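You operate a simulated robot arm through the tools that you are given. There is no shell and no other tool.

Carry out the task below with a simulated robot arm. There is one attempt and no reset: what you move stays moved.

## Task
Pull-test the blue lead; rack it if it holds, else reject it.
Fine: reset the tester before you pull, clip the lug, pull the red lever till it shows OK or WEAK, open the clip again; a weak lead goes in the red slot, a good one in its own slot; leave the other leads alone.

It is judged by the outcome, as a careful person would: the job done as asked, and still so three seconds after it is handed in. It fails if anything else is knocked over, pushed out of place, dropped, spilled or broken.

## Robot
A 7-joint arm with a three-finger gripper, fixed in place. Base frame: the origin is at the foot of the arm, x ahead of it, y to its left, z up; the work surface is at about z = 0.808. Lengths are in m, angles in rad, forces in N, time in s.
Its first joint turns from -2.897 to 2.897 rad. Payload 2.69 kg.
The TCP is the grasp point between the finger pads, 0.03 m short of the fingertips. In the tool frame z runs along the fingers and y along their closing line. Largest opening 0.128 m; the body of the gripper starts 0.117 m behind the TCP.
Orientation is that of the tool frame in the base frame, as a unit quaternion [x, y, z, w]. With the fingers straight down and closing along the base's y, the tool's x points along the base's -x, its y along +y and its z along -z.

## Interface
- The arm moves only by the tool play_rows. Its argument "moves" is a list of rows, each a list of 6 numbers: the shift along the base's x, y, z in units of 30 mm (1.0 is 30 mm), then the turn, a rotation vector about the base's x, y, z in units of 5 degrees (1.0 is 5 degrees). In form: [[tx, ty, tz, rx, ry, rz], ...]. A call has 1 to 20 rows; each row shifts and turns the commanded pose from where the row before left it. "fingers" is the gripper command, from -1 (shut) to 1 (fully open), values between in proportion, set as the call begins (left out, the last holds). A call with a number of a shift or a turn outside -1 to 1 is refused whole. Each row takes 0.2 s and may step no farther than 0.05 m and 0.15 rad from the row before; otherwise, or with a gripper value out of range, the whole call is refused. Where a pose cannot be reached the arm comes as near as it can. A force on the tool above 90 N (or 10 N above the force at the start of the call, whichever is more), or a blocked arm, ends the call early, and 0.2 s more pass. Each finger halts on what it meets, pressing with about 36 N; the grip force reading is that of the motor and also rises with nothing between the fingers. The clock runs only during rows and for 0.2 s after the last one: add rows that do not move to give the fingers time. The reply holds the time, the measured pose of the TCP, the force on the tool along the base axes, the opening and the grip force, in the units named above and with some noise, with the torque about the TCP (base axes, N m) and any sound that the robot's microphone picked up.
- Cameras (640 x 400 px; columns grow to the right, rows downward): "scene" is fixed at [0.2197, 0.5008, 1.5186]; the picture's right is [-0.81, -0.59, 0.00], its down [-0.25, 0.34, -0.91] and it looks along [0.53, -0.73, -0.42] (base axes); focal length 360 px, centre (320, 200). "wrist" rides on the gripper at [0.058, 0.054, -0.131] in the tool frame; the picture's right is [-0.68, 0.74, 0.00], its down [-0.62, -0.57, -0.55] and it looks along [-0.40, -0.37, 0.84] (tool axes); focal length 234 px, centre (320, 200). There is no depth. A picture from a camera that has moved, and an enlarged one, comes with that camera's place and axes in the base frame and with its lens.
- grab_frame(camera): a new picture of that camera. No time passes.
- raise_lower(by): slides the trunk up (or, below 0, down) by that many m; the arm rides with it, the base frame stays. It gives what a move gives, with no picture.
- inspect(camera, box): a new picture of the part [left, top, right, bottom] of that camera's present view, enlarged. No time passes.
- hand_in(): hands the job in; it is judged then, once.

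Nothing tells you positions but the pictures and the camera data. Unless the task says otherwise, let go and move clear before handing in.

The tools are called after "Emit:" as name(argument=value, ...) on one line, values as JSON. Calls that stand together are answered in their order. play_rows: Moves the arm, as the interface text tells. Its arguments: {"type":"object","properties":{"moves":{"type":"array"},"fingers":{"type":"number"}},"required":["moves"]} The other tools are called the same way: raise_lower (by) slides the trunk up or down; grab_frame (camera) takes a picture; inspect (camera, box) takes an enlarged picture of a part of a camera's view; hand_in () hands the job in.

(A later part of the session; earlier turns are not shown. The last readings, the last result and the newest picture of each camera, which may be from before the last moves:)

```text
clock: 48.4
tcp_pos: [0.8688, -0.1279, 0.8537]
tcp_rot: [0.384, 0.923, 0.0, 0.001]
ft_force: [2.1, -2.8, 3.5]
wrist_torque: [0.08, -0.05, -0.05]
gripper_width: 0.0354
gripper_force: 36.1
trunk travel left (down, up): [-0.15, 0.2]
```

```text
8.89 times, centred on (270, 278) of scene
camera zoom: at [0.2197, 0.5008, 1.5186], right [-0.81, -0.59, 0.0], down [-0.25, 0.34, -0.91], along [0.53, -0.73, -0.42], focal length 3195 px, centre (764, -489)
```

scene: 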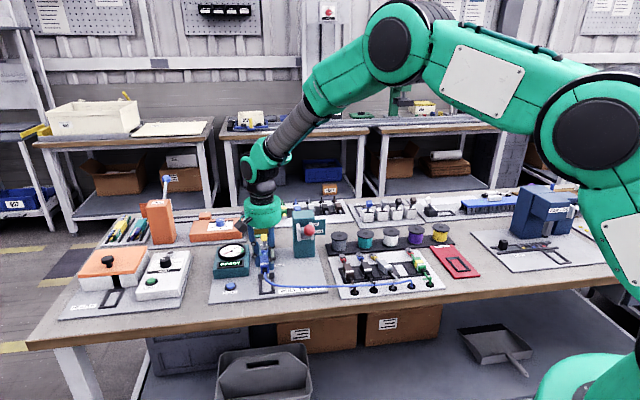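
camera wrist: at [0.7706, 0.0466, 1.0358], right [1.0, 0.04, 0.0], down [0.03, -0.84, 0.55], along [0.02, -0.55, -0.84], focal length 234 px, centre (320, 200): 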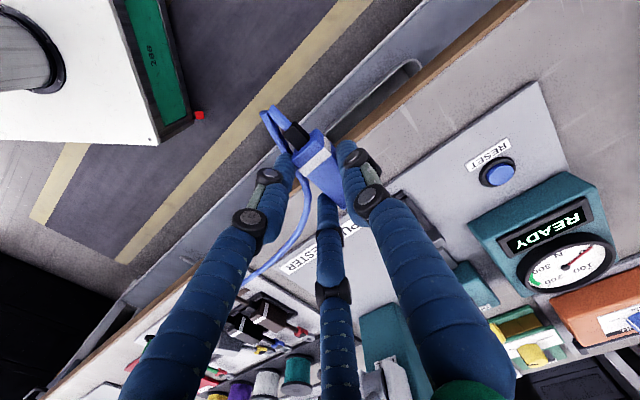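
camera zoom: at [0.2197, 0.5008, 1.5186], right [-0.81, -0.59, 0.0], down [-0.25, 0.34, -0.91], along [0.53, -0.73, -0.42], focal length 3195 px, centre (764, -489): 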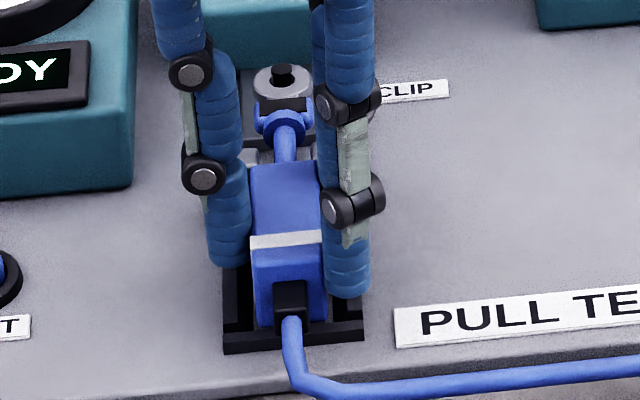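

The pin is through the ring. There's a slight push toward the rear, so I'll shift 1 mm that way and keep lowering until it seats.

Emit:
play_rows(moves=[[0.025, -0.025, 0, 0, 0, 0], [0, 0, -0.07, 0, 0, 0], [0, 0, -0.06, 0, 0, 0], [0, 0, 0, 0, 0, 0]])

Emit:
inspect(camera="scene", box=[240, 250, 300, 300])

Emit:
inspect(camera="wrist", box=[220, 60, 420, 220])

```text
clock: 49.4
tcp_pos: [0.8712, -0.1294, 0.8516]
tcp_rot: [0.383, 0.924, 0.001, 0.002]
ft_force: [7.3, -8.6, 16.0]
wrist_torque: [0.0, -0.08, -0.06]
gripper_width: 0.0351
gripper_force: 36.3
trunk travel left (down, up): [-0.15, 0.2]
```

```text
8.00 times, centred on (270, 275) of scene
camera zoom: at [0.2197, 0.5008, 1.5186], right [-0.81, -0.59, 0.0], down [-0.25, 0.34, -0.91], along [0.53, -0.73, -0.42], focal length 2876 px, centre (720, -400)
```

zoom: 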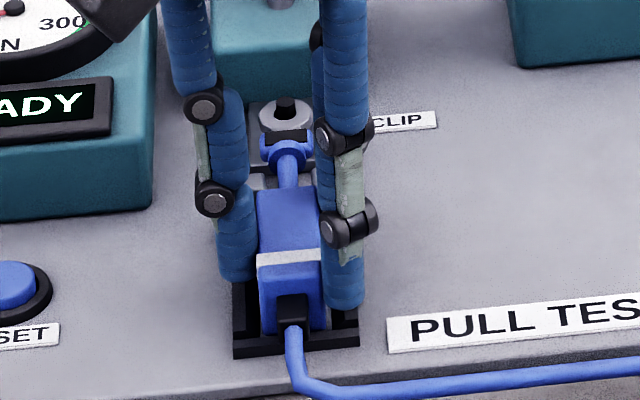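

```text
2.50 times, centred on (320, 140) of wrist
camera zoom: at [0.8668, -0.0489, 0.9833], right [1.0, 0.04, 0.0], down [0.03, -0.84, 0.55], along [0.03, -0.55, -0.84], focal length 585 px, centre (320, 350)
```

zoom: 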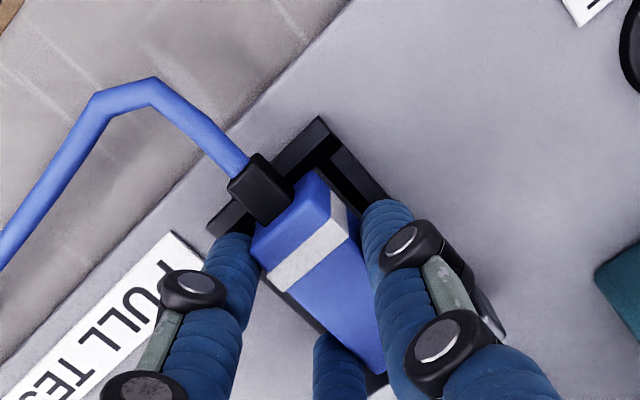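

The body's front edge is riding on the cradle's bevel and the ring is already on the pin. I'll loosen the grip slightly, since opening fully would bump the cube, and let it settle.

Emit:
play_rows(moves=[[0, 0, 0, 0, 0, 0], [0, 0, 0, 0, 0, 0]], fingers=-0.385)

Emit:
inspect(camera="scene", box=[240, 250, 300, 300])

Emit:
inspect(camera="wrist", box=[220, 60, 420, 220])

```text
clock: 50.0
tcp_pos: [0.8686, -0.1284, 0.8481]
tcp_rot: [0.384, 0.924, 0.0, 0.0]
ft_force: [-0.7, -0.7, 0.7]
wrist_torque: [-0.02, 0.0, -0.01]
gripper_width: 0.0393
gripper_force: 0.1
trunk travel left (down, up): [-0.15, 0.2]
```

```text
8.00 times, centred on (270, 275) of scene
camera zoom: at [0.2197, 0.5008, 1.5186], right [-0.81, -0.59, 0.0], down [-0.25, 0.34, -0.91], along [0.53, -0.73, -0.42], focal length 2876 px, centre (720, -400)
```

zoom: 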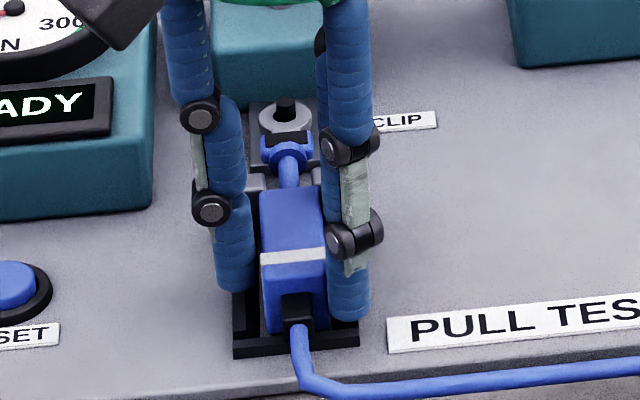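

```text
2.50 times, centred on (320, 140) of wrist
camera zoom: at [0.8656, -0.0482, 0.9808], right [1.0, 0.04, 0.0], down [0.04, -0.84, 0.55], along [0.02, -0.55, -0.84], focal length 585 px, centre (320, 350)
```

zoom: 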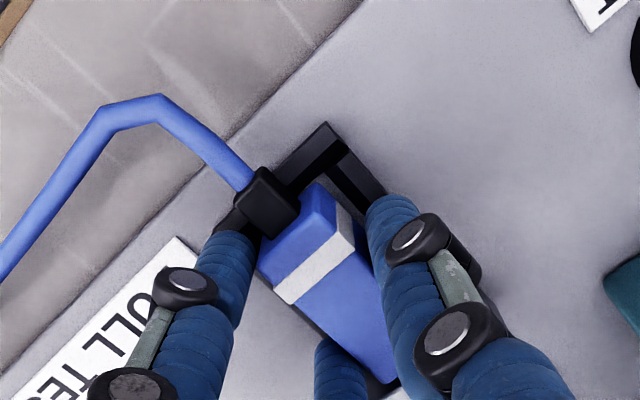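

The lead settled into the cradle with its ring on the pin. Lifting the hand straight up.

Emit:
play_rows(moves=[[0, 0, 0.2, 0, 0, 0], [0, 0, 0.3, 0, 0, 0], [0, 0, 0.5, 0, 0, 0], [0, 0, 1, 0, 0, 0], [0, 0, 1, 0, 0, 0], [0, 0, 1, 0, 0, 0], [0, 0, 0, 0, 0, 0]])

Emit:
inspect(camera="scene", box=[240, 245, 300, 295])

Emit:
inspect(camera="wrist", box=[220, 40, 460, 240])

```text
clock: 51.6
tcp_pos: [0.8688, -0.1298, 0.9717]
tcp_rot: [0.383, 0.924, 0.0, 0.001]
ft_force: [0.5, 0.0, 1.3]
wrist_torque: [-0.01, 0.0, -0.03]
gripper_width: 0.0391
gripper_force: 0.0
trunk travel left (down, up): [-0.15, 0.2]
```

```text
8.00 times, centred on (270, 270) of scene
camera zoom: at [0.2197, 0.5008, 1.5186], right [-0.81, -0.59, 0.0], down [-0.25, 0.34, -0.91], along [0.53, -0.73, -0.42], focal length 2876 px, centre (720, -360)
```

zoom: 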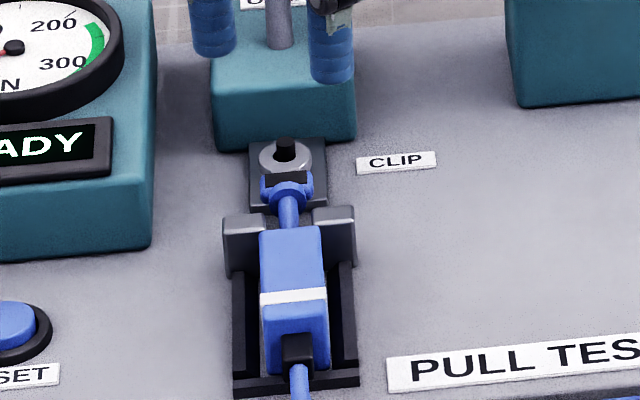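

```text
2.00 times, centred on (340, 140) of wrist
camera zoom: at [0.8654, -0.0488, 1.1033], right [1.0, 0.04, 0.0], down [0.03, -0.84, 0.55], along [0.02, -0.55, -0.84], focal length 468 px, centre (280, 320)
```

zoom: 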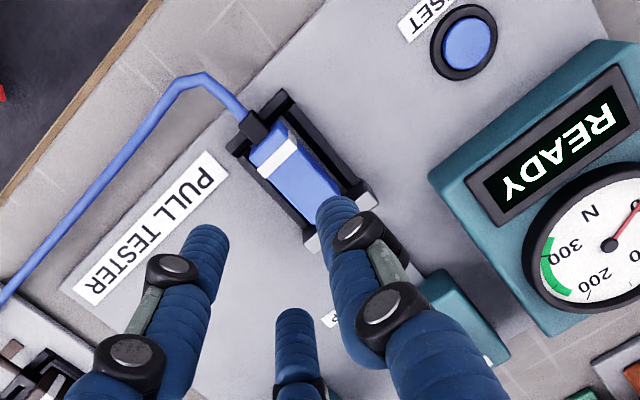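

Seated cleanly, and it still reads READY. Now the clip: the yellow knob is at about (0.995, -0.242, 0.885), leaning to the OPEN side. I'll close the fingers and tilt the tool outward for reach, so I can come down behind the knob and draw it forward.

Emit:
play_rows(moves=[[0, 0, 0.7, 0, 0, 0], [0, 0, 0.7, 0, 0, 0], [0.69, -0.634, 0, -0.707, -0.707, 0], [0.69, -0.634, 0, -0.707, -0.707, 0], [0.69, -0.634, 0, -0.707, -0.707, 0], [0.69, -0.634, 0, -0.707, -0.707, 0], [0.69, -0.634, 0, -0.707, -0.707, 0], [0.69, -0.634, 0, -0.707, -0.707, 0], [0.69, -0.634, 0, -0.707, -0.707, 0], [0.69, -0.634, 0, 0, 0, 0], [0, 0, 0, 0, 0, 0]], fingers=-1)

Emit:
grab_frame(camera="wrist")

Emit:
inspect(camera="scene", box=[210, 190, 330, 290])

```text
clock: 54.0
tcp_pos: [1.0362, -0.2802, 1.0111]
tcp_rot: [0.366, 0.881, -0.115, 0.277]
ft_force: [-0.8, -0.5, 0.1]
wrist_torque: [0.01, -0.05, -0.02]
gripper_width: 0.0022
gripper_force: 31.5
trunk travel left (down, up): [-0.15, 0.2]
```

```text
taken
camera wrist: at [0.9884, -0.1541, 1.0847], right [0.91, 0.13, 0.39], down [-0.27, -0.53, 0.8], along [0.31, -0.84, -0.45], focal length 234 px, centre (320, 200)
```

wrist: 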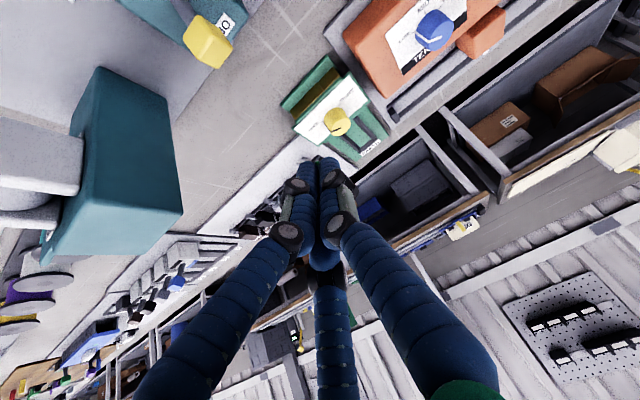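

```text
4.00 times, centred on (270, 240) of scene
camera zoom: at [0.2197, 0.5008, 1.5186], right [-0.81, -0.59, 0.0], down [-0.25, 0.34, -0.91], along [0.53, -0.73, -0.42], focal length 1438 px, centre (520, 40)
```

zoom: 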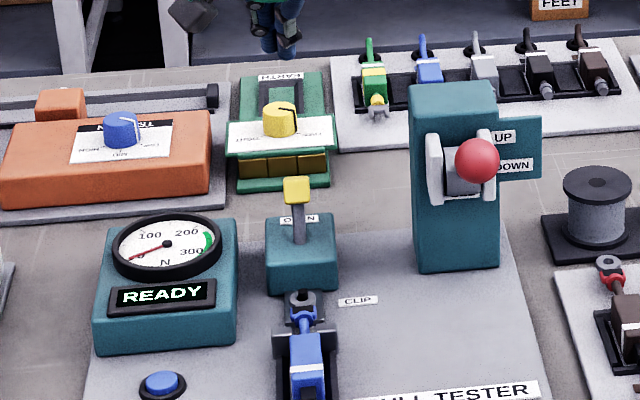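

The tilted pose is reached, behind and above the knob. Lowering behind it.

Emit:
play_rows(moves=[[0, 0, -1, 0, 0, 0], [0, 0, -1, 0, 0, 0], [0, 0, -1, 0, 0, 0], [0, 0, -0.9, 0, 0, 0], [0, 0, 0, 0, 0, 0]])

Emit:
grab_frame(camera="wrist")

Emit:
inspect(camera="scene", box=[230, 190, 310, 270])

```text
clock: 55.2
tcp_pos: [1.0347, -0.2797, 0.8946]
tcp_rot: [0.366, 0.881, -0.115, 0.276]
ft_force: [0.7, 0.6, -1.2]
wrist_torque: [-0.01, 0.0, 0.01]
gripper_width: 0.0021
gripper_force: 31.4
trunk travel left (down, up): [-0.15, 0.2]
```

```text
taken
camera wrist: at [0.9861, -0.154, 0.9683], right [0.91, 0.13, 0.39], down [-0.27, -0.54, 0.8], along [0.31, -0.84, -0.45], focal length 234 px, centre (320, 200)
```

wrist: 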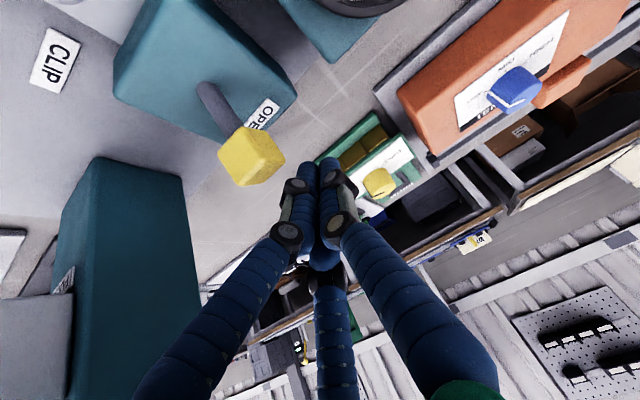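

```text
5.00 times, centred on (270, 230) of scene
camera zoom: at [0.2197, 0.5008, 1.5186], right [-0.81, -0.59, 0.0], down [-0.25, 0.34, -0.91], along [0.53, -0.73, -0.42], focal length 1797 px, centre (570, 50)
```

zoom: 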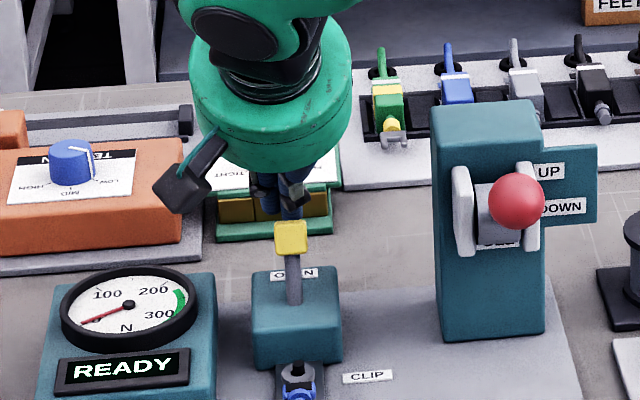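

The fist is lined up right behind the knob. Pulling toward the front slowly.

Emit:
play_rows(moves=[[-0.21, 0.21, 0, 0, 0, 0], [-0.21, 0.21, 0, 0, 0, 0], [-0.15, 0.15, 0, 0, 0, 0], [0, 0, 0, 0, 0, 0]])

Emit:
inspect(camera="wrist", box=[120, 40, 420, 260])

Emit:
inspect(camera="scene", box=[230, 190, 310, 270])

```text
clock: 56.2
tcp_pos: [1.0185, -0.2634, 0.8963]
tcp_rot: [0.366, 0.88, -0.114, 0.28]
ft_force: [4.5, -4.0, 8.2]
wrist_torque: [0.06, 0.13, 0.01]
gripper_width: 0.0022
gripper_force: 31.3
trunk travel left (down, up): [-0.15, 0.2]
```

```text
1.82 times, centred on (270, 150) of wrist
camera zoom: at [0.9698, -0.138, 0.9716], right [0.91, 0.13, 0.39], down [-0.27, -0.53, 0.8], along [0.31, -0.84, -0.45], focal length 426 px, centre (411, 291)
```

zoom: 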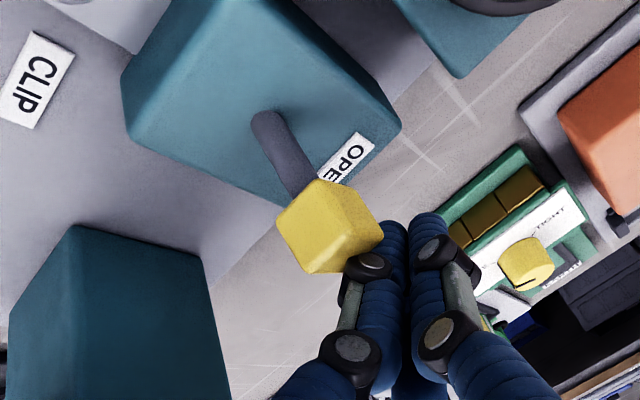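

```text
5.00 times, centred on (270, 230) of scene
camera zoom: at [0.2197, 0.5008, 1.5186], right [-0.81, -0.59, 0.0], down [-0.25, 0.34, -0.91], along [0.53, -0.73, -0.42], focal length 1797 px, centre (570, 50)
```

zoom: 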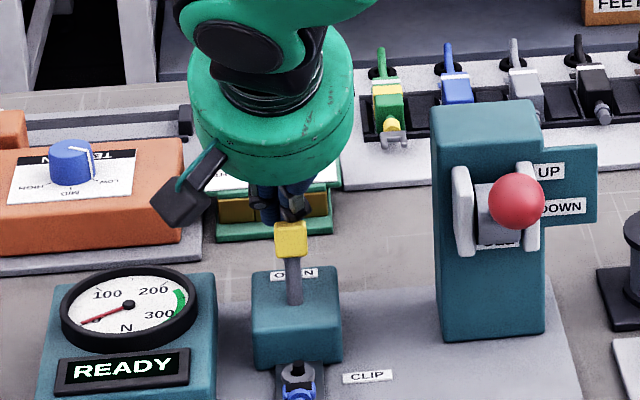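

Contact at about 10 N. Continuing the pull.

Emit:
play_rows(moves=[[-0.2, 0.2, 0, 0, 0, 0], [-0.2, 0.2, 0, 0, 0, 0], [-0.2, 0.2, 0, 0, 0, 0], [0, 0, 0, 0, 0, 0]])

Emit:
inspect(camera="wrist", box=[120, 40, 420, 260])

Emit:
inspect(camera="scene", box=[230, 210, 310, 290])

```text
clock: 57.2
tcp_pos: [0.9991, -0.2457, 0.8928]
tcp_rot: [0.366, 0.881, -0.116, 0.276]
ft_force: [-0.1, 0.4, 0.4]
wrist_torque: [0.0, -0.01, 0.03]
gripper_width: 0.0023
gripper_force: 31.7
trunk travel left (down, up): [-0.15, 0.2]
```

```text
1.82 times, centred on (270, 150) of wrist
camera zoom: at [0.9503, -0.1196, 0.9664], right [0.91, 0.13, 0.39], down [-0.26, -0.54, 0.8], along [0.31, -0.83, -0.46], focal length 426 px, centre (411, 291)
```

zoom: 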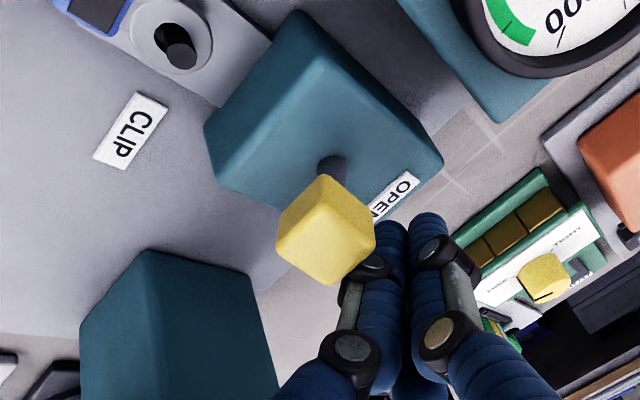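

```text
5.00 times, centred on (270, 250) of scene
camera zoom: at [0.2197, 0.5008, 1.5186], right [-0.81, -0.59, 0.0], down [-0.25, 0.34, -0.91], along [0.53, -0.73, -0.42], focal length 1797 px, centre (570, -50)
```

zoom: 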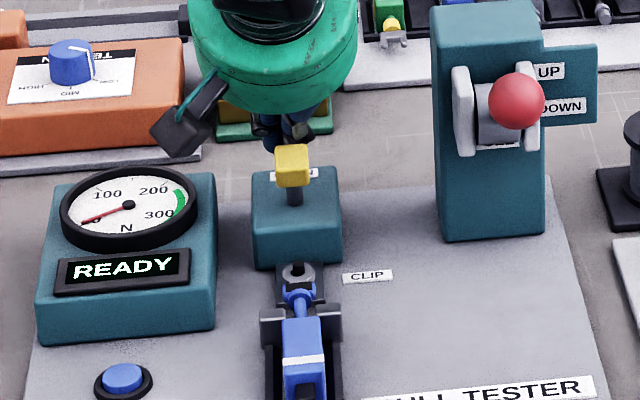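

The lever is swinging forward. Continuing, following it slightly down.

Emit:
play_rows(moves=[[-0.2, 0.2, -0.05, 0, 0, 0], [-0.2, 0.2, -0.1, 0, 0, 0], [-0.2, 0.2, -0.1, 0, 0, 0], [-0.2, 0.2, -0.1, 0, 0, 0], [0, 0, 0, 0, 0, 0]])

Emit:
inspect(camera="wrist", box=[120, 40, 420, 260])

Emit:
inspect(camera="scene", box=[230, 210, 310, 290])

```text
clock: 58.0
tcp_pos: [0.9909, -0.2346, 0.9037]
tcp_rot: [0.365, 0.878, -0.114, 0.288]
ft_force: [0.9, -2.6, 13.6]
wrist_torque: [0.07, 0.24, 0.05]
gripper_width: 0.002
gripper_force: 31.7
trunk travel left (down, up): [-0.15, 0.2]
stopped in row 3: the force on the tool passed its limit at 100 N (the readings are from after the stop); the commanded pose is now the measured one
```

```text
1.82 times, centred on (270, 150) of wrist
camera zoom: at [0.941, -0.1088, 0.9756], right [0.91, 0.13, 0.4], down [-0.28, -0.53, 0.8], along [0.32, -0.84, -0.44], focal length 426 px, centre (411, 291)
```

zoom: 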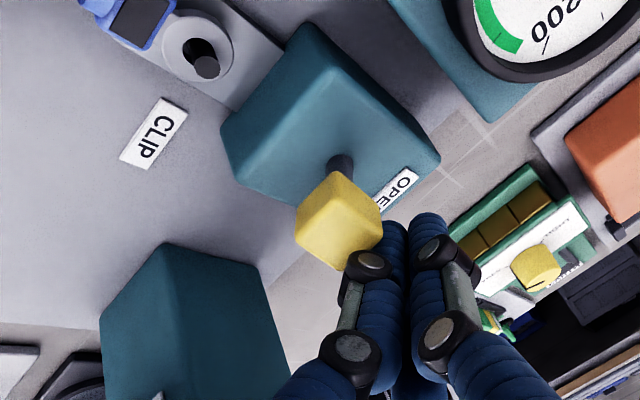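

```text
5.00 times, centred on (270, 250) of scene
camera zoom: at [0.2197, 0.5008, 1.5186], right [-0.81, -0.59, 0.0], down [-0.25, 0.34, -0.91], along [0.53, -0.73, -0.42], focal length 1797 px, centre (570, -50)
```

zoom: 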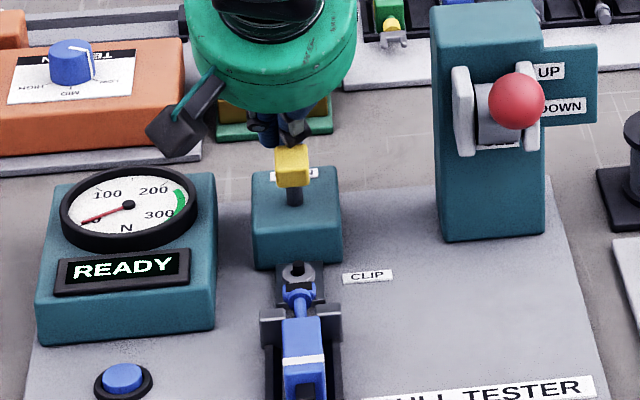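

The lever swung from +17 mm to -17 mm about its pivot and is now against its stop, so the clip is closed. Backing the fist off behind and up.

Emit:
play_rows(moves=[[0.3, -0.3, 0.1, 0, 0, 0], [0.2, -0.2, 0.8, 0, 0, 0], [0, 0, 1, 0, 0, 0], [0, 0, 1, 0, 0, 0], [0, 0, 1, 0, 0, 0], [0, 0, 0.8, 0, 0, 0], [0, 0, 0, 0, 0, 0]])

Emit:
inspect(camera="scene", box=[230, 220, 310, 290])

Emit:
inspect(camera="wrist", box=[120, 0, 420, 220])

```text
clock: 59.6
tcp_pos: [1.0051, -0.2505, 1.0392]
tcp_rot: [0.366, 0.878, -0.115, 0.285]
ft_force: [0.1, -0.2, -0.4]
wrist_torque: [0.0, 0.01, 0.02]
gripper_width: 0.0021
gripper_force: 31.2
trunk travel left (down, up): [-0.15, 0.2]
```

```text
5.71 times, centred on (270, 255) of scene
camera zoom: at [0.2197, 0.5008, 1.5186], right [-0.81, -0.59, 0.0], down [-0.25, 0.34, -0.91], along [0.53, -0.73, -0.42], focal length 2054 px, centre (606, -114)
```

zoom: 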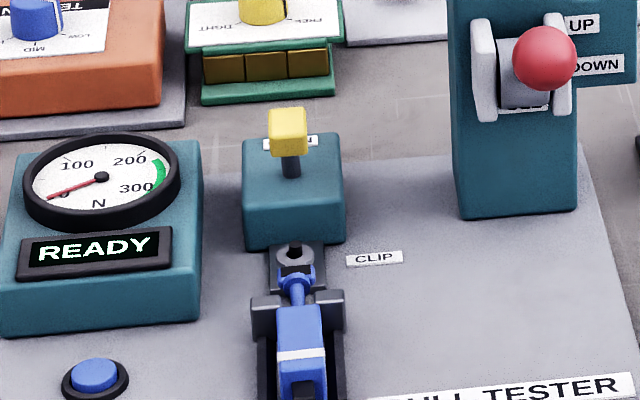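

```text
1.82 times, centred on (270, 110) of wrist
camera zoom: at [0.9552, -0.1246, 1.111], right [0.91, 0.13, 0.4], down [-0.28, -0.53, 0.8], along [0.32, -0.84, -0.45], focal length 426 px, centre (411, 364)
```

zoom: 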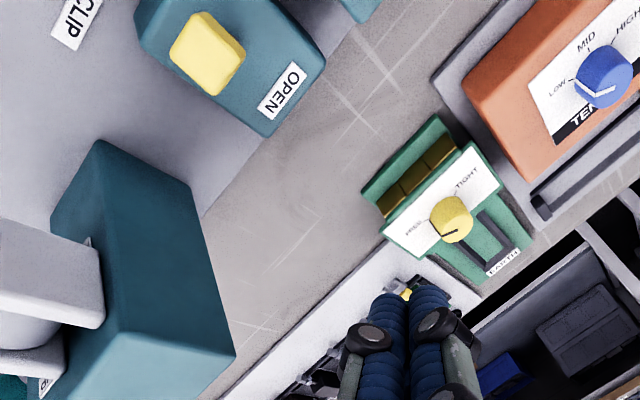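

The lever stays forward, so the clip is closed. Next is the red ball at about (0.781, -0.220, 0.997). I'll rise, straighten the tool and go above it.

Emit:
play_rows(moves=[[0, 0, 1, 0, 0, 0], [0, 0, 1, 0, 0, 0], [0, 0, 1, 0, 0, 0], [-0.939, 0.1325, 0, 0.723, 0.723, 0], [-0.939, 0.1325, 0, 0.723, 0.723, 0], [-0.939, 0.1325, 0, 0.723, 0.723, 0], [-0.939, 0.1325, 0, 0.723, 0.723, 0], [-0.939, 0.1325, 0, 0.723, 0.723, 0], [-0.939, 0.1325, 0, 0.723, 0.723, 0], [-0.939, 0.1325, 0, 0.723, 0.723, 0], [-0.939, 0.1325, 0, 0, 0, 0], [0, 0, 0, 0, 0, 0]])

Emit:
grab_frame(camera="wrist")

Emit:
inspect(camera="scene", box=[260, 180, 360, 280])

```text
clock: 62.2
tcp_pos: [0.7771, -0.2178, 1.1291]
tcp_rot: [0.385, 0.923, 0.002, 0.001]
ft_force: [-0.3, -0.1, 0.6]
wrist_torque: [-0.01, -0.03, -0.01]
gripper_width: 0.0023
gripper_force: 31.3
trunk travel left (down, up): [-0.15, 0.2]
```

```text
taken
camera wrist: at [0.7751, -0.1382, 1.2605], right [1.0, 0.04, 0.0], down [0.03, -0.84, 0.55], along [0.02, -0.54, -0.84], focal length 234 px, centre (320, 200)
```

wrist: 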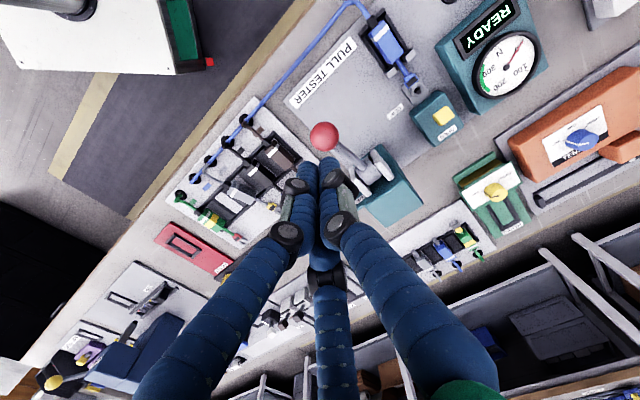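

```text
4.00 times, centred on (310, 230) of scene
camera zoom: at [0.2197, 0.5008, 1.5186], right [-0.81, -0.59, 0.0], down [-0.25, 0.34, -0.91], along [0.53, -0.73, -0.42], focal length 1438 px, centre (360, 80)
```

zoom: 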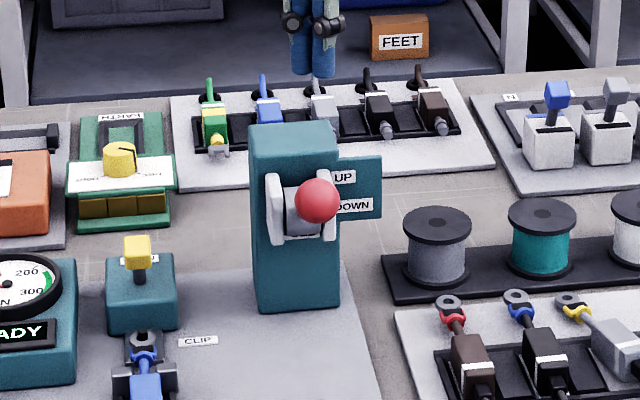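

The fist is above the ball. I'll lower onto it and push it down along its arc in steps, reading the display as I go.

Emit:
play_rows(moves=[[0.09, -0.04, -0.9, 0, 0, 0], [0, 0, -0.9, 0, 0, 0], [0, 0, -0.8, 0, 0, 0], [-0.08, 0.08, -0.3, 0, 0, 0], [-0.13, 0.13, -0.6, 0, 0, 0], [0, 0, 0, 0, 0, 0]])

Emit:
inspect(camera="scene", box=[210, 190, 350, 290])

```text
clock: 63.6
tcp_pos: [0.7766, -0.2147, 1.0254]
tcp_rot: [0.385, 0.923, 0.003, 0.0]
ft_force: [0.4, 0.0, 2.8]
wrist_torque: [0.0, 0.01, 0.04]
gripper_width: 0.0021
gripper_force: 31.6
trunk travel left (down, up): [-0.15, 0.2]
```

```text
4.00 times, centred on (280, 240) of scene
camera zoom: at [0.2197, 0.5008, 1.5186], right [-0.81, -0.59, 0.0], down [-0.25, 0.34, -0.91], along [0.53, -0.73, -0.42], focal length 1438 px, centre (480, 40)
```

zoom: 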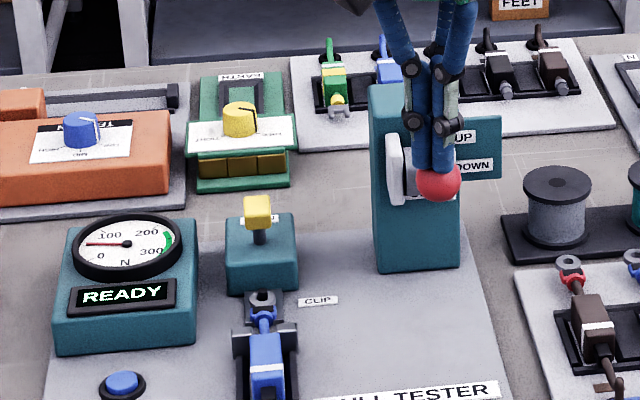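

The gauge needle is rising, so the clip is holding the lug. Pushing further.

Emit:
play_rows(moves=[[-0.07, 0.07, -0.37, 0, 0, 0], [-0.07, 0.07, -0.37, 0, 0, 0], [0, 0, 0, 0, 0, 0]])

Emit:
inspect(camera="scene", box=[210, 190, 350, 290])

```text
clock: 64.4
tcp_pos: [0.7724, -0.2083, 1.0011]
tcp_rot: [0.385, 0.923, 0.002, 0.001]
ft_force: [-0.7, -0.7, 2.1]
wrist_torque: [0.0, 0.0, 0.02]
gripper_width: 0.0021
gripper_force: 31.6
trunk travel left (down, up): [-0.15, 0.2]
```

```text
4.00 times, centred on (280, 240) of scene
camera zoom: at [0.2197, 0.5008, 1.5186], right [-0.81, -0.59, 0.0], down [-0.25, 0.34, -0.91], along [0.53, -0.73, -0.42], focal length 1438 px, centre (480, 40)
```

zoom: 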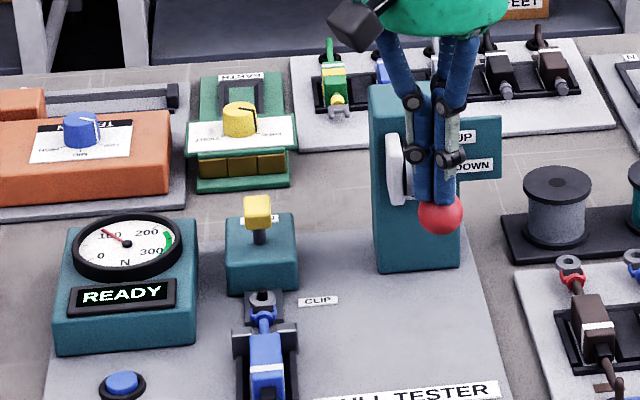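

Needle around 105 N. Continuing, nudging the fist back over the ball's centre.

Emit:
play_rows(moves=[[-0.09, -0.03, -0.36, 0, 0, 0], [-0.03, 0, -0.37, 0, 0, 0], [0, 0, 0, 0, 0, 0]])

Emit:
inspect(camera="scene", box=[210, 190, 350, 290])

```text
clock: 65.2
tcp_pos: [0.7677, -0.2106, 0.9812]
tcp_rot: [0.385, 0.923, 0.002, 0.001]
ft_force: [0.0, 0.1, 3.8]
wrist_torque: [0.01, -0.02, -0.02]
gripper_width: 0.0061
gripper_force: 31.1
trunk travel left (down, up): [-0.15, 0.2]
```

```text
4.00 times, centred on (280, 240) of scene
camera zoom: at [0.2197, 0.5008, 1.5186], right [-0.81, -0.59, 0.0], down [-0.25, 0.34, -0.91], along [0.53, -0.73, -0.42], focal length 1438 px, centre (480, 40)
```

zoom: 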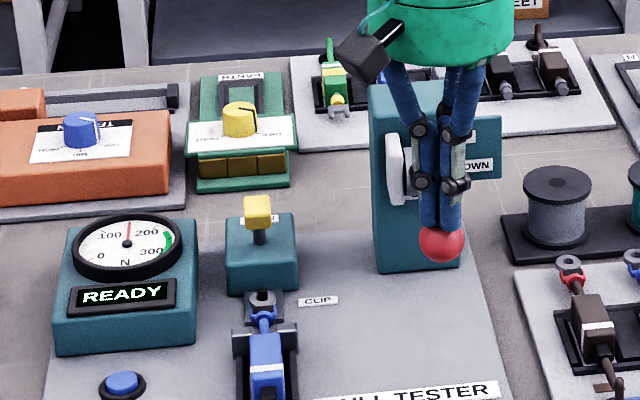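

About 150 N and still READY. Continuing down.

Emit:
play_rows(moves=[[0.02, -0.05, -0.37, 0, 0, 0], [0.07, -0.07, -0.37, 0, 0, 0], [0, 0, 0, 0, 0, 0]])

Emit:
inspect(camera="scene", box=[210, 190, 350, 290])

```text
clock: 66.0
tcp_pos: [0.7715, -0.215, 0.9581]
tcp_rot: [0.386, 0.923, 0.002, 0.001]
ft_force: [-0.4, -0.4, 4.0]
wrist_torque: [-0.02, -0.03, 0.01]
gripper_width: 0.0059
gripper_force: 31.7
trunk travel left (down, up): [-0.15, 0.2]
```

```text
4.00 times, centred on (280, 240) of scene
camera zoom: at [0.2197, 0.5008, 1.5186], right [-0.81, -0.59, 0.0], down [-0.25, 0.34, -0.91], along [0.53, -0.73, -0.42], focal length 1438 px, centre (480, 40)
```

zoom: 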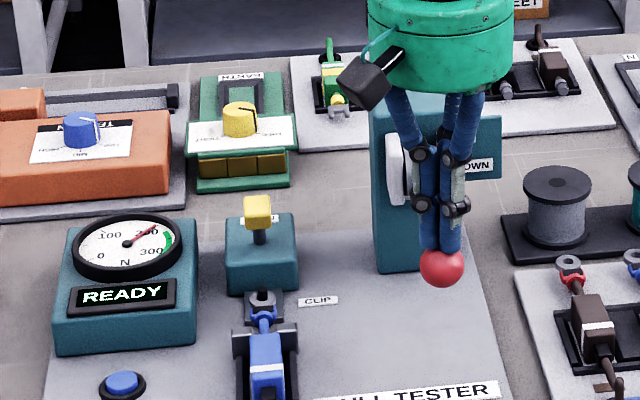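

About 210 N. Continuing.

Emit:
play_rows(moves=[[0.06, -0.06, -0.37, 0, 0, 0], [0, 0, 0, 0, 0, 0]])

Emit:
inspect(camera="scene", box=[210, 190, 350, 290])

```text
clock: 66.6
tcp_pos: [0.7732, -0.2144, 0.9464]
tcp_rot: [0.386, 0.923, 0.002, 0.001]
ft_force: [0.3, 0.3, 3.9]
wrist_torque: [0.01, 0.04, 0.01]
gripper_width: 0.006
gripper_force: 31.0
trunk travel left (down, up): [-0.15, 0.2]
```

```text
4.00 times, centred on (280, 240) of scene
camera zoom: at [0.2197, 0.5008, 1.5186], right [-0.81, -0.59, 0.0], down [-0.25, 0.34, -0.91], along [0.53, -0.73, -0.42], focal length 1438 px, centre (480, 40)
```

zoom: 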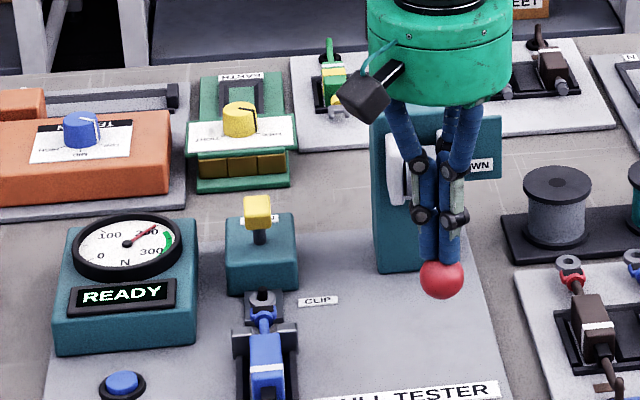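

Emit:
play_rows(moves=[[0.06, -0.08, -0.35, 0, 0, 0], [0, 0, 0, 0, 0, 0], [0, 0, 0, 0, 0, 0]])

Emit:
inspect(camera="scene", box=[210, 190, 350, 290])

Emit:
inspect(camera="scene", box=[220, 235, 270, 285])

```text
clock: 67.4
tcp_pos: [0.7741, -0.2186, 0.9382]
tcp_rot: [0.385, 0.923, 0.003, 0.001]
ft_force: [-1.7, 0.7, 4.6]
wrist_torque: [0.06, 0.03, 0.02]
gripper_width: 0.006
gripper_force: 31.6
trunk travel left (down, up): [-0.15, 0.2]
```

```text
4.00 times, centred on (280, 240) of scene
camera zoom: at [0.2197, 0.5008, 1.5186], right [-0.81, -0.59, 0.0], down [-0.25, 0.34, -0.91], along [0.53, -0.73, -0.42], focal length 1438 px, centre (480, 40)
```

zoom: 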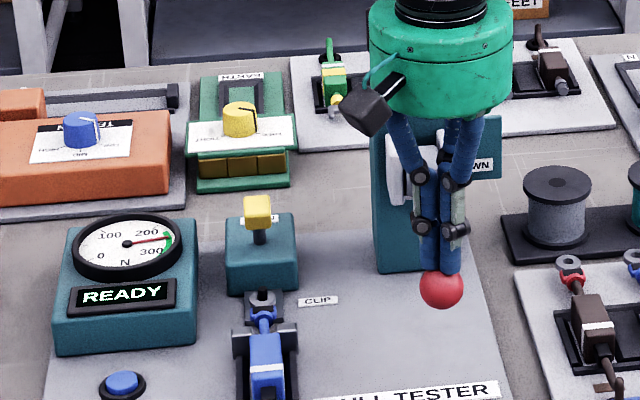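

```text
8.00 times, centred on (245, 260) of scene
camera zoom: at [0.2197, 0.5008, 1.5186], right [-0.81, -0.59, 0.0], down [-0.25, 0.34, -0.91], along [0.53, -0.73, -0.42], focal length 2876 px, centre (920, -280)
```

zoom: 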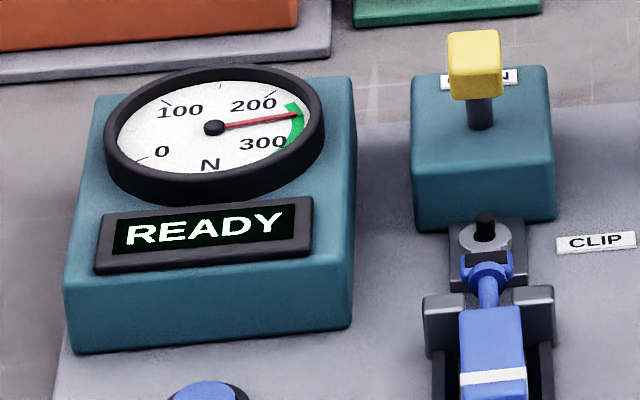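

The needle is in the green at about 240 N with no verdict yet. Continuing.

Emit:
play_rows(moves=[[0.07, -0.07, -0.35, 0, 0, 0], [0, 0, 0, 0, 0, 0], [0, 0, 0, 0, 0, 0]])

Emit:
inspect(camera="scene", box=[210, 220, 350, 310])

```text
clock: 68.2
tcp_pos: [0.7768, -0.2209, 0.9266]
tcp_rot: [0.386, 0.922, 0.002, 0.001]
ft_force: [-1.2, -0.2, 4.3]
wrist_torque: [0.03, 0.03, 0.0]
gripper_width: 0.006
gripper_force: 32.1
trunk travel left (down, up): [-0.15, 0.2]
```

```text
4.44 times, centred on (280, 265) of scene
camera zoom: at [0.2197, 0.5008, 1.5186], right [-0.81, -0.59, 0.0], down [-0.25, 0.34, -0.91], along [0.53, -0.73, -0.42], focal length 1598 px, centre (498, -89)
```

zoom: 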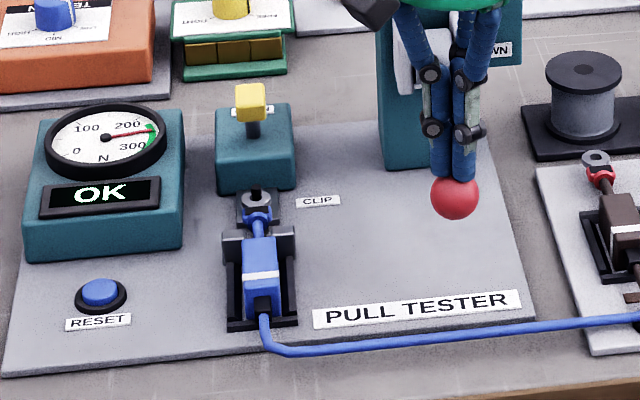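

It shows OK, so the blue lead is good and goes back to its own slot. I'll lift off the ball and see whether the lever returns.

Emit:
play_rows(moves=[[0, 0, 0.4, 0, 0, 0], [0, 0, 0.6, 0, 0, 0], [0, 0, 1, 0, 0, 0], [0, 0, 1, 0, 0, 0], [0, 0, 1, 0, 0, 0], [0, 0, 1, 0, 0, 0], [0, 0, 1, 0, 0, 0], [0, 0, 0, 0, 0, 0]])

Emit:
inspect(camera="scene", box=[210, 210, 350, 310])

Emit:
grab_frame(camera="wrist")

```text
clock: 70.0
tcp_pos: [0.7746, -0.219, 1.1062]
tcp_rot: [0.386, 0.923, 0.003, 0.001]
ft_force: [-0.2, 0.4, 0.2]
wrist_torque: [0.03, -0.03, 0.03]
gripper_width: 0.0021
gripper_force: 31.4
trunk travel left (down, up): [-0.15, 0.2]
```

```text
4.00 times, centred on (280, 260) of scene
camera zoom: at [0.2197, 0.5008, 1.5186], right [-0.81, -0.59, 0.0], down [-0.25, 0.34, -0.91], along [0.53, -0.73, -0.42], focal length 1438 px, centre (480, -40)
```

zoom: 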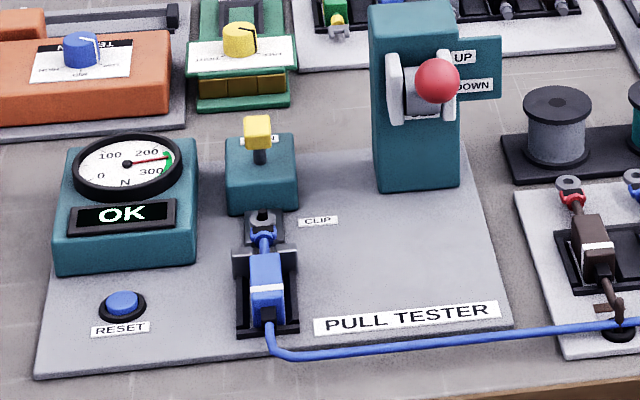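

```text
taken
camera wrist: at [0.7714, -0.1389, 1.2386], right [1.0, 0.04, 0.0], down [0.03, -0.84, 0.55], along [0.02, -0.55, -0.84], focal length 234 px, centre (320, 200)
```

wrist: 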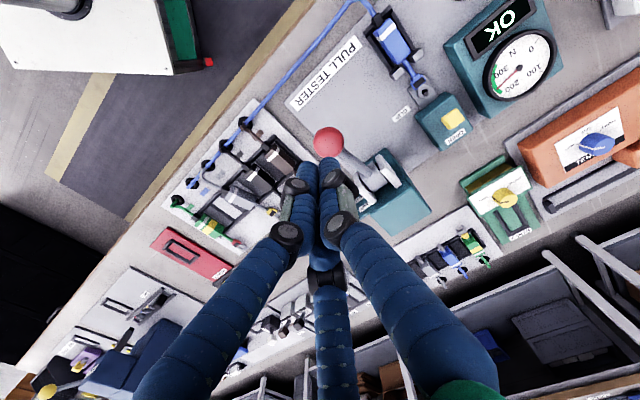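

The lever sprang back up by itself and OK stays lit. Now I open the clip by coming down in front of the yellow knob and pushing it back.

Emit:
play_rows(moves=[[0.886, 0.215, 0, -0.707, -0.707, 0], [0.886, 0.215, 0, -0.707, -0.707, 0], [0.886, 0.215, 0, -0.707, -0.707, 0], [0.886, 0.215, 0, -0.707, -0.707, 0], [0.886, 0.215, 0, 0, 0, 0], [0.886, 0.215, 0, 0, 0, 0], [0, 0, -0.9, 0, 0, 0], [0, 0, -0.9, 0, 0, 0], [0, 0, -0.9, 0, 0, 0], [0, 0, -0.9, 0, 0, 0], [0, 0, -0.9, 0, 0, 0], [0, 0, -0.9, 0, 0, 0], [0, 0, 0, 0, 0, 0]])

Emit:
inspect(camera="scene", box=[230, 210, 310, 290])

Emit:
grab_frame(camera="wrist")

```text
clock: 72.8
tcp_pos: [0.9369, -0.1801, 0.9436]
tcp_rot: [0.379, 0.909, -0.064, 0.16]
ft_force: [1.0, 0.0, -0.1]
wrist_torque: [-0.04, -0.02, -0.02]
gripper_width: 0.0022
gripper_force: 31.2
trunk travel left (down, up): [-0.15, 0.2]
```

```text
5.00 times, centred on (270, 250) of scene
camera zoom: at [0.2197, 0.5008, 1.5186], right [-0.81, -0.59, 0.0], down [-0.25, 0.34, -0.91], along [0.53, -0.73, -0.42], focal length 1797 px, centre (570, -50)
```

zoom: 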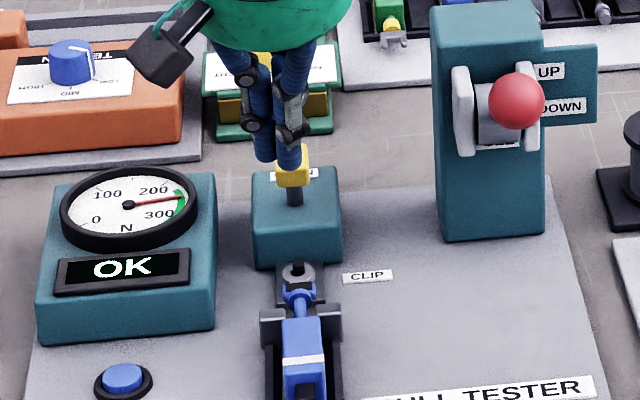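

```text
taken
camera wrist: at [0.9043, -0.0714, 1.0485], right [0.97, 0.07, 0.23], down [-0.13, -0.68, 0.72], along [0.21, -0.73, -0.65], focal length 234 px, centre (320, 200)
```

wrist: 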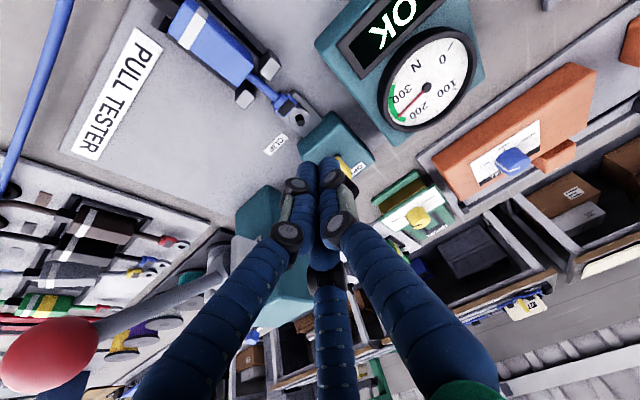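

Aligned in front of the knob. I'll lower to knob height, then push back.

Emit:
play_rows(moves=[[0, 0, -0.8, 0, 0, 0], [0, 0, -0.62, 0, 0, 0], [0, 0, 0, 0, 0, 0]])

Emit:
inspect(camera="scene", box=[230, 210, 310, 290])

Emit:
inspect(camera="wrist", box=[230, 60, 430, 220])

```text
clock: 73.6
tcp_pos: [0.9362, -0.1784, 0.9021]
tcp_rot: [0.378, 0.909, -0.064, 0.16]
ft_force: [0.7, -0.6, -0.9]
wrist_torque: [-0.01, 0.01, -0.02]
gripper_width: 0.0021
gripper_force: 31.2
trunk travel left (down, up): [-0.15, 0.2]
```

```text
5.00 times, centred on (270, 250) of scene
camera zoom: at [0.2197, 0.5008, 1.5186], right [-0.81, -0.59, 0.0], down [-0.25, 0.34, -0.91], along [0.53, -0.73, -0.42], focal length 1797 px, centre (570, -50)
```

zoom: 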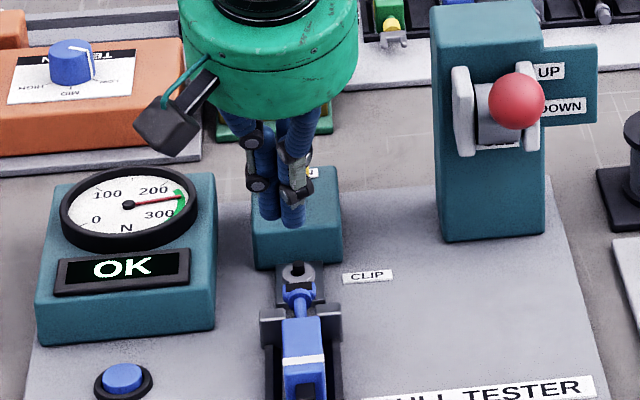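

```text
2.50 times, centred on (330, 140) of wrist
camera zoom: at [0.9041, -0.071, 1.0054], right [0.97, 0.07, 0.24], down [-0.13, -0.68, 0.72], along [0.21, -0.73, -0.65], focal length 585 px, centre (295, 350)
```

zoom: 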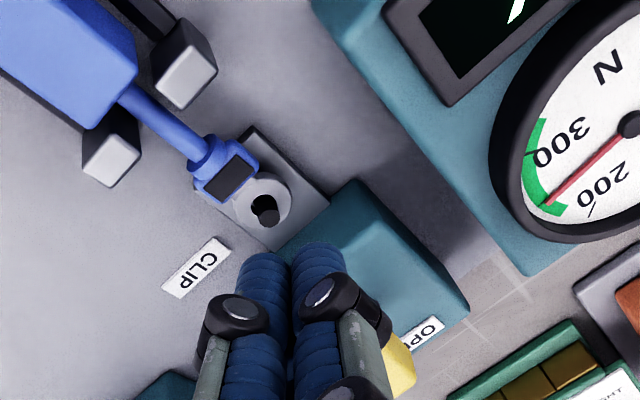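

Pushing the knob back toward OPEN.

Emit:
play_rows(moves=[[0.2, -0.2, 0, 0, 0, 0], [0.2, -0.2, 0, 0, 0, 0], [0.2, -0.2, 0, 0, 0, 0], [0.2, -0.2, 0, 0, 0, 0], [0, 0, 0, 0, 0, 0]])

Emit:
inspect(camera="scene", box=[230, 210, 310, 290])

Emit:
inspect(camera="wrist", box=[230, 60, 430, 220])

```text
clock: 74.8
tcp_pos: [0.9601, -0.2049, 0.9009]
tcp_rot: [0.379, 0.909, -0.063, 0.161]
ft_force: [-0.3, 0.7, 0.4]
wrist_torque: [0.02, 0.03, 0.0]
gripper_width: 0.0021
gripper_force: 31.5
trunk travel left (down, up): [-0.15, 0.2]
```

```text
5.00 times, centred on (270, 250) of scene
camera zoom: at [0.2197, 0.5008, 1.5186], right [-0.81, -0.59, 0.0], down [-0.25, 0.34, -0.91], along [0.53, -0.73, -0.42], focal length 1797 px, centre (570, -50)
```

zoom: 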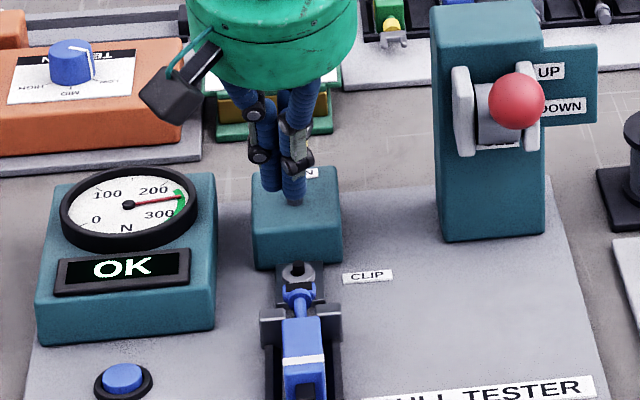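

```text
2.50 times, centred on (330, 140) of wrist
camera zoom: at [0.928, -0.0965, 1.0048], right [0.97, 0.07, 0.23], down [-0.13, -0.68, 0.72], along [0.21, -0.73, -0.65], focal length 585 px, centre (295, 350)
```

zoom: 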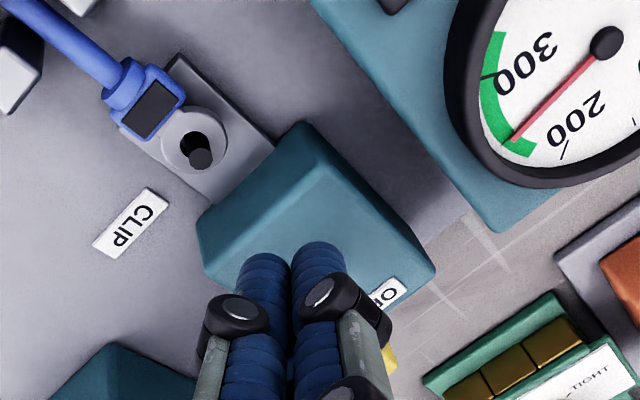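

Emit:
play_rows(moves=[[0.2, -0.2, 0, 0, 0, 0], [0.2, -0.2, 0, 0, 0, 0], [0.1, -0.1, 0, 0, 0, 0], [0, 0, 0, 0, 0, 0]])

Emit:
inspect(camera="scene", box=[230, 210, 310, 290])

Emit:
inspect(camera="wrist", box=[230, 60, 430, 220])

```text
clock: 75.8
tcp_pos: [0.9747, -0.2187, 0.9016]
tcp_rot: [0.379, 0.909, -0.064, 0.159]
ft_force: [-11.8, 8.5, 2.7]
wrist_torque: [0.12, 0.2, -0.09]
gripper_width: 0.0021
gripper_force: 30.8
trunk travel left (down, up): [-0.15, 0.2]
```

```text
5.00 times, centred on (270, 250) of scene
camera zoom: at [0.2197, 0.5008, 1.5186], right [-0.81, -0.59, 0.0], down [-0.25, 0.34, -0.91], along [0.53, -0.73, -0.42], focal length 1797 px, centre (570, -50)
```

zoom: 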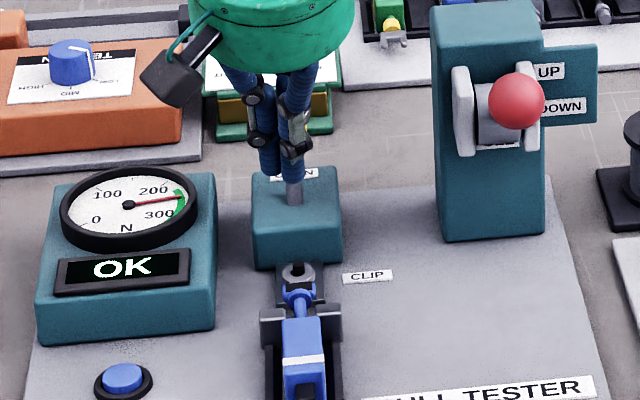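

```text
2.50 times, centred on (330, 140) of wrist
camera zoom: at [0.9424, -0.1102, 1.0051], right [0.97, 0.07, 0.23], down [-0.13, -0.68, 0.72], along [0.21, -0.73, -0.65], focal length 585 px, centre (295, 350)
```

zoom: 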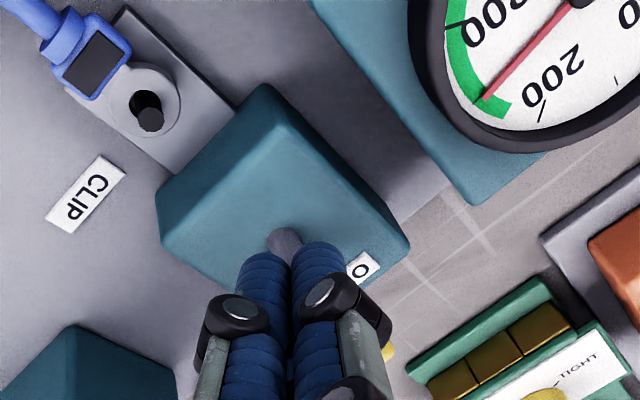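

Force is building, so it's near the stop. One small extra push, then I back off and check.

Emit:
play_rows(moves=[[0.06, -0.06, 0, 0, 0, 0], [0.05, -0.05, 0, 0, 0, 0], [-0.5, 0.5, 0, 0, 0, 0], [-0.3, 0.3, 0.5, 0, 0, 0], [0, 0, 1, 0, 0, 0], [0, 0, 1, 0, 0, 0], [0, 0, 1, 0, 0, 0], [0, 0, 0, 0, 0, 0]])

Emit:
inspect(camera="scene", box=[230, 210, 310, 290])

Emit:
inspect(camera="wrist", box=[230, 20, 430, 180])

```text
clock: 77.6
tcp_pos: [0.9531, -0.1982, 1.0061]
tcp_rot: [0.379, 0.909, -0.063, 0.16]
ft_force: [0.1, 0.0, 0.9]
wrist_torque: [-0.01, 0.0, 0.03]
gripper_width: 0.0021
gripper_force: 31.6
trunk travel left (down, up): [-0.15, 0.2]
```

```text
5.00 times, centred on (270, 250) of scene
camera zoom: at [0.2197, 0.5008, 1.5186], right [-0.81, -0.59, 0.0], down [-0.25, 0.34, -0.91], along [0.53, -0.73, -0.42], focal length 1797 px, centre (570, -50)
```

zoom: 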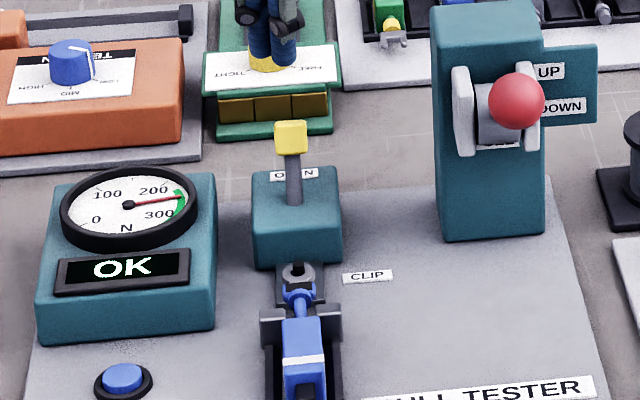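

```text
2.50 times, centred on (330, 100) of wrist
camera zoom: at [0.921, -0.0895, 1.1098], right [0.97, 0.07, 0.23], down [-0.13, -0.68, 0.72], along [0.21, -0.73, -0.65], focal length 585 px, centre (295, 450)
```

zoom: 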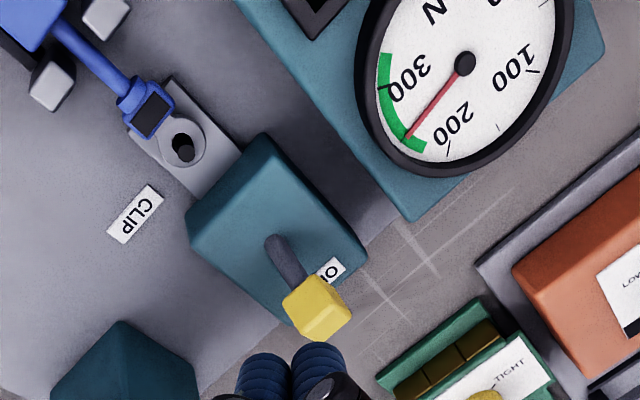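

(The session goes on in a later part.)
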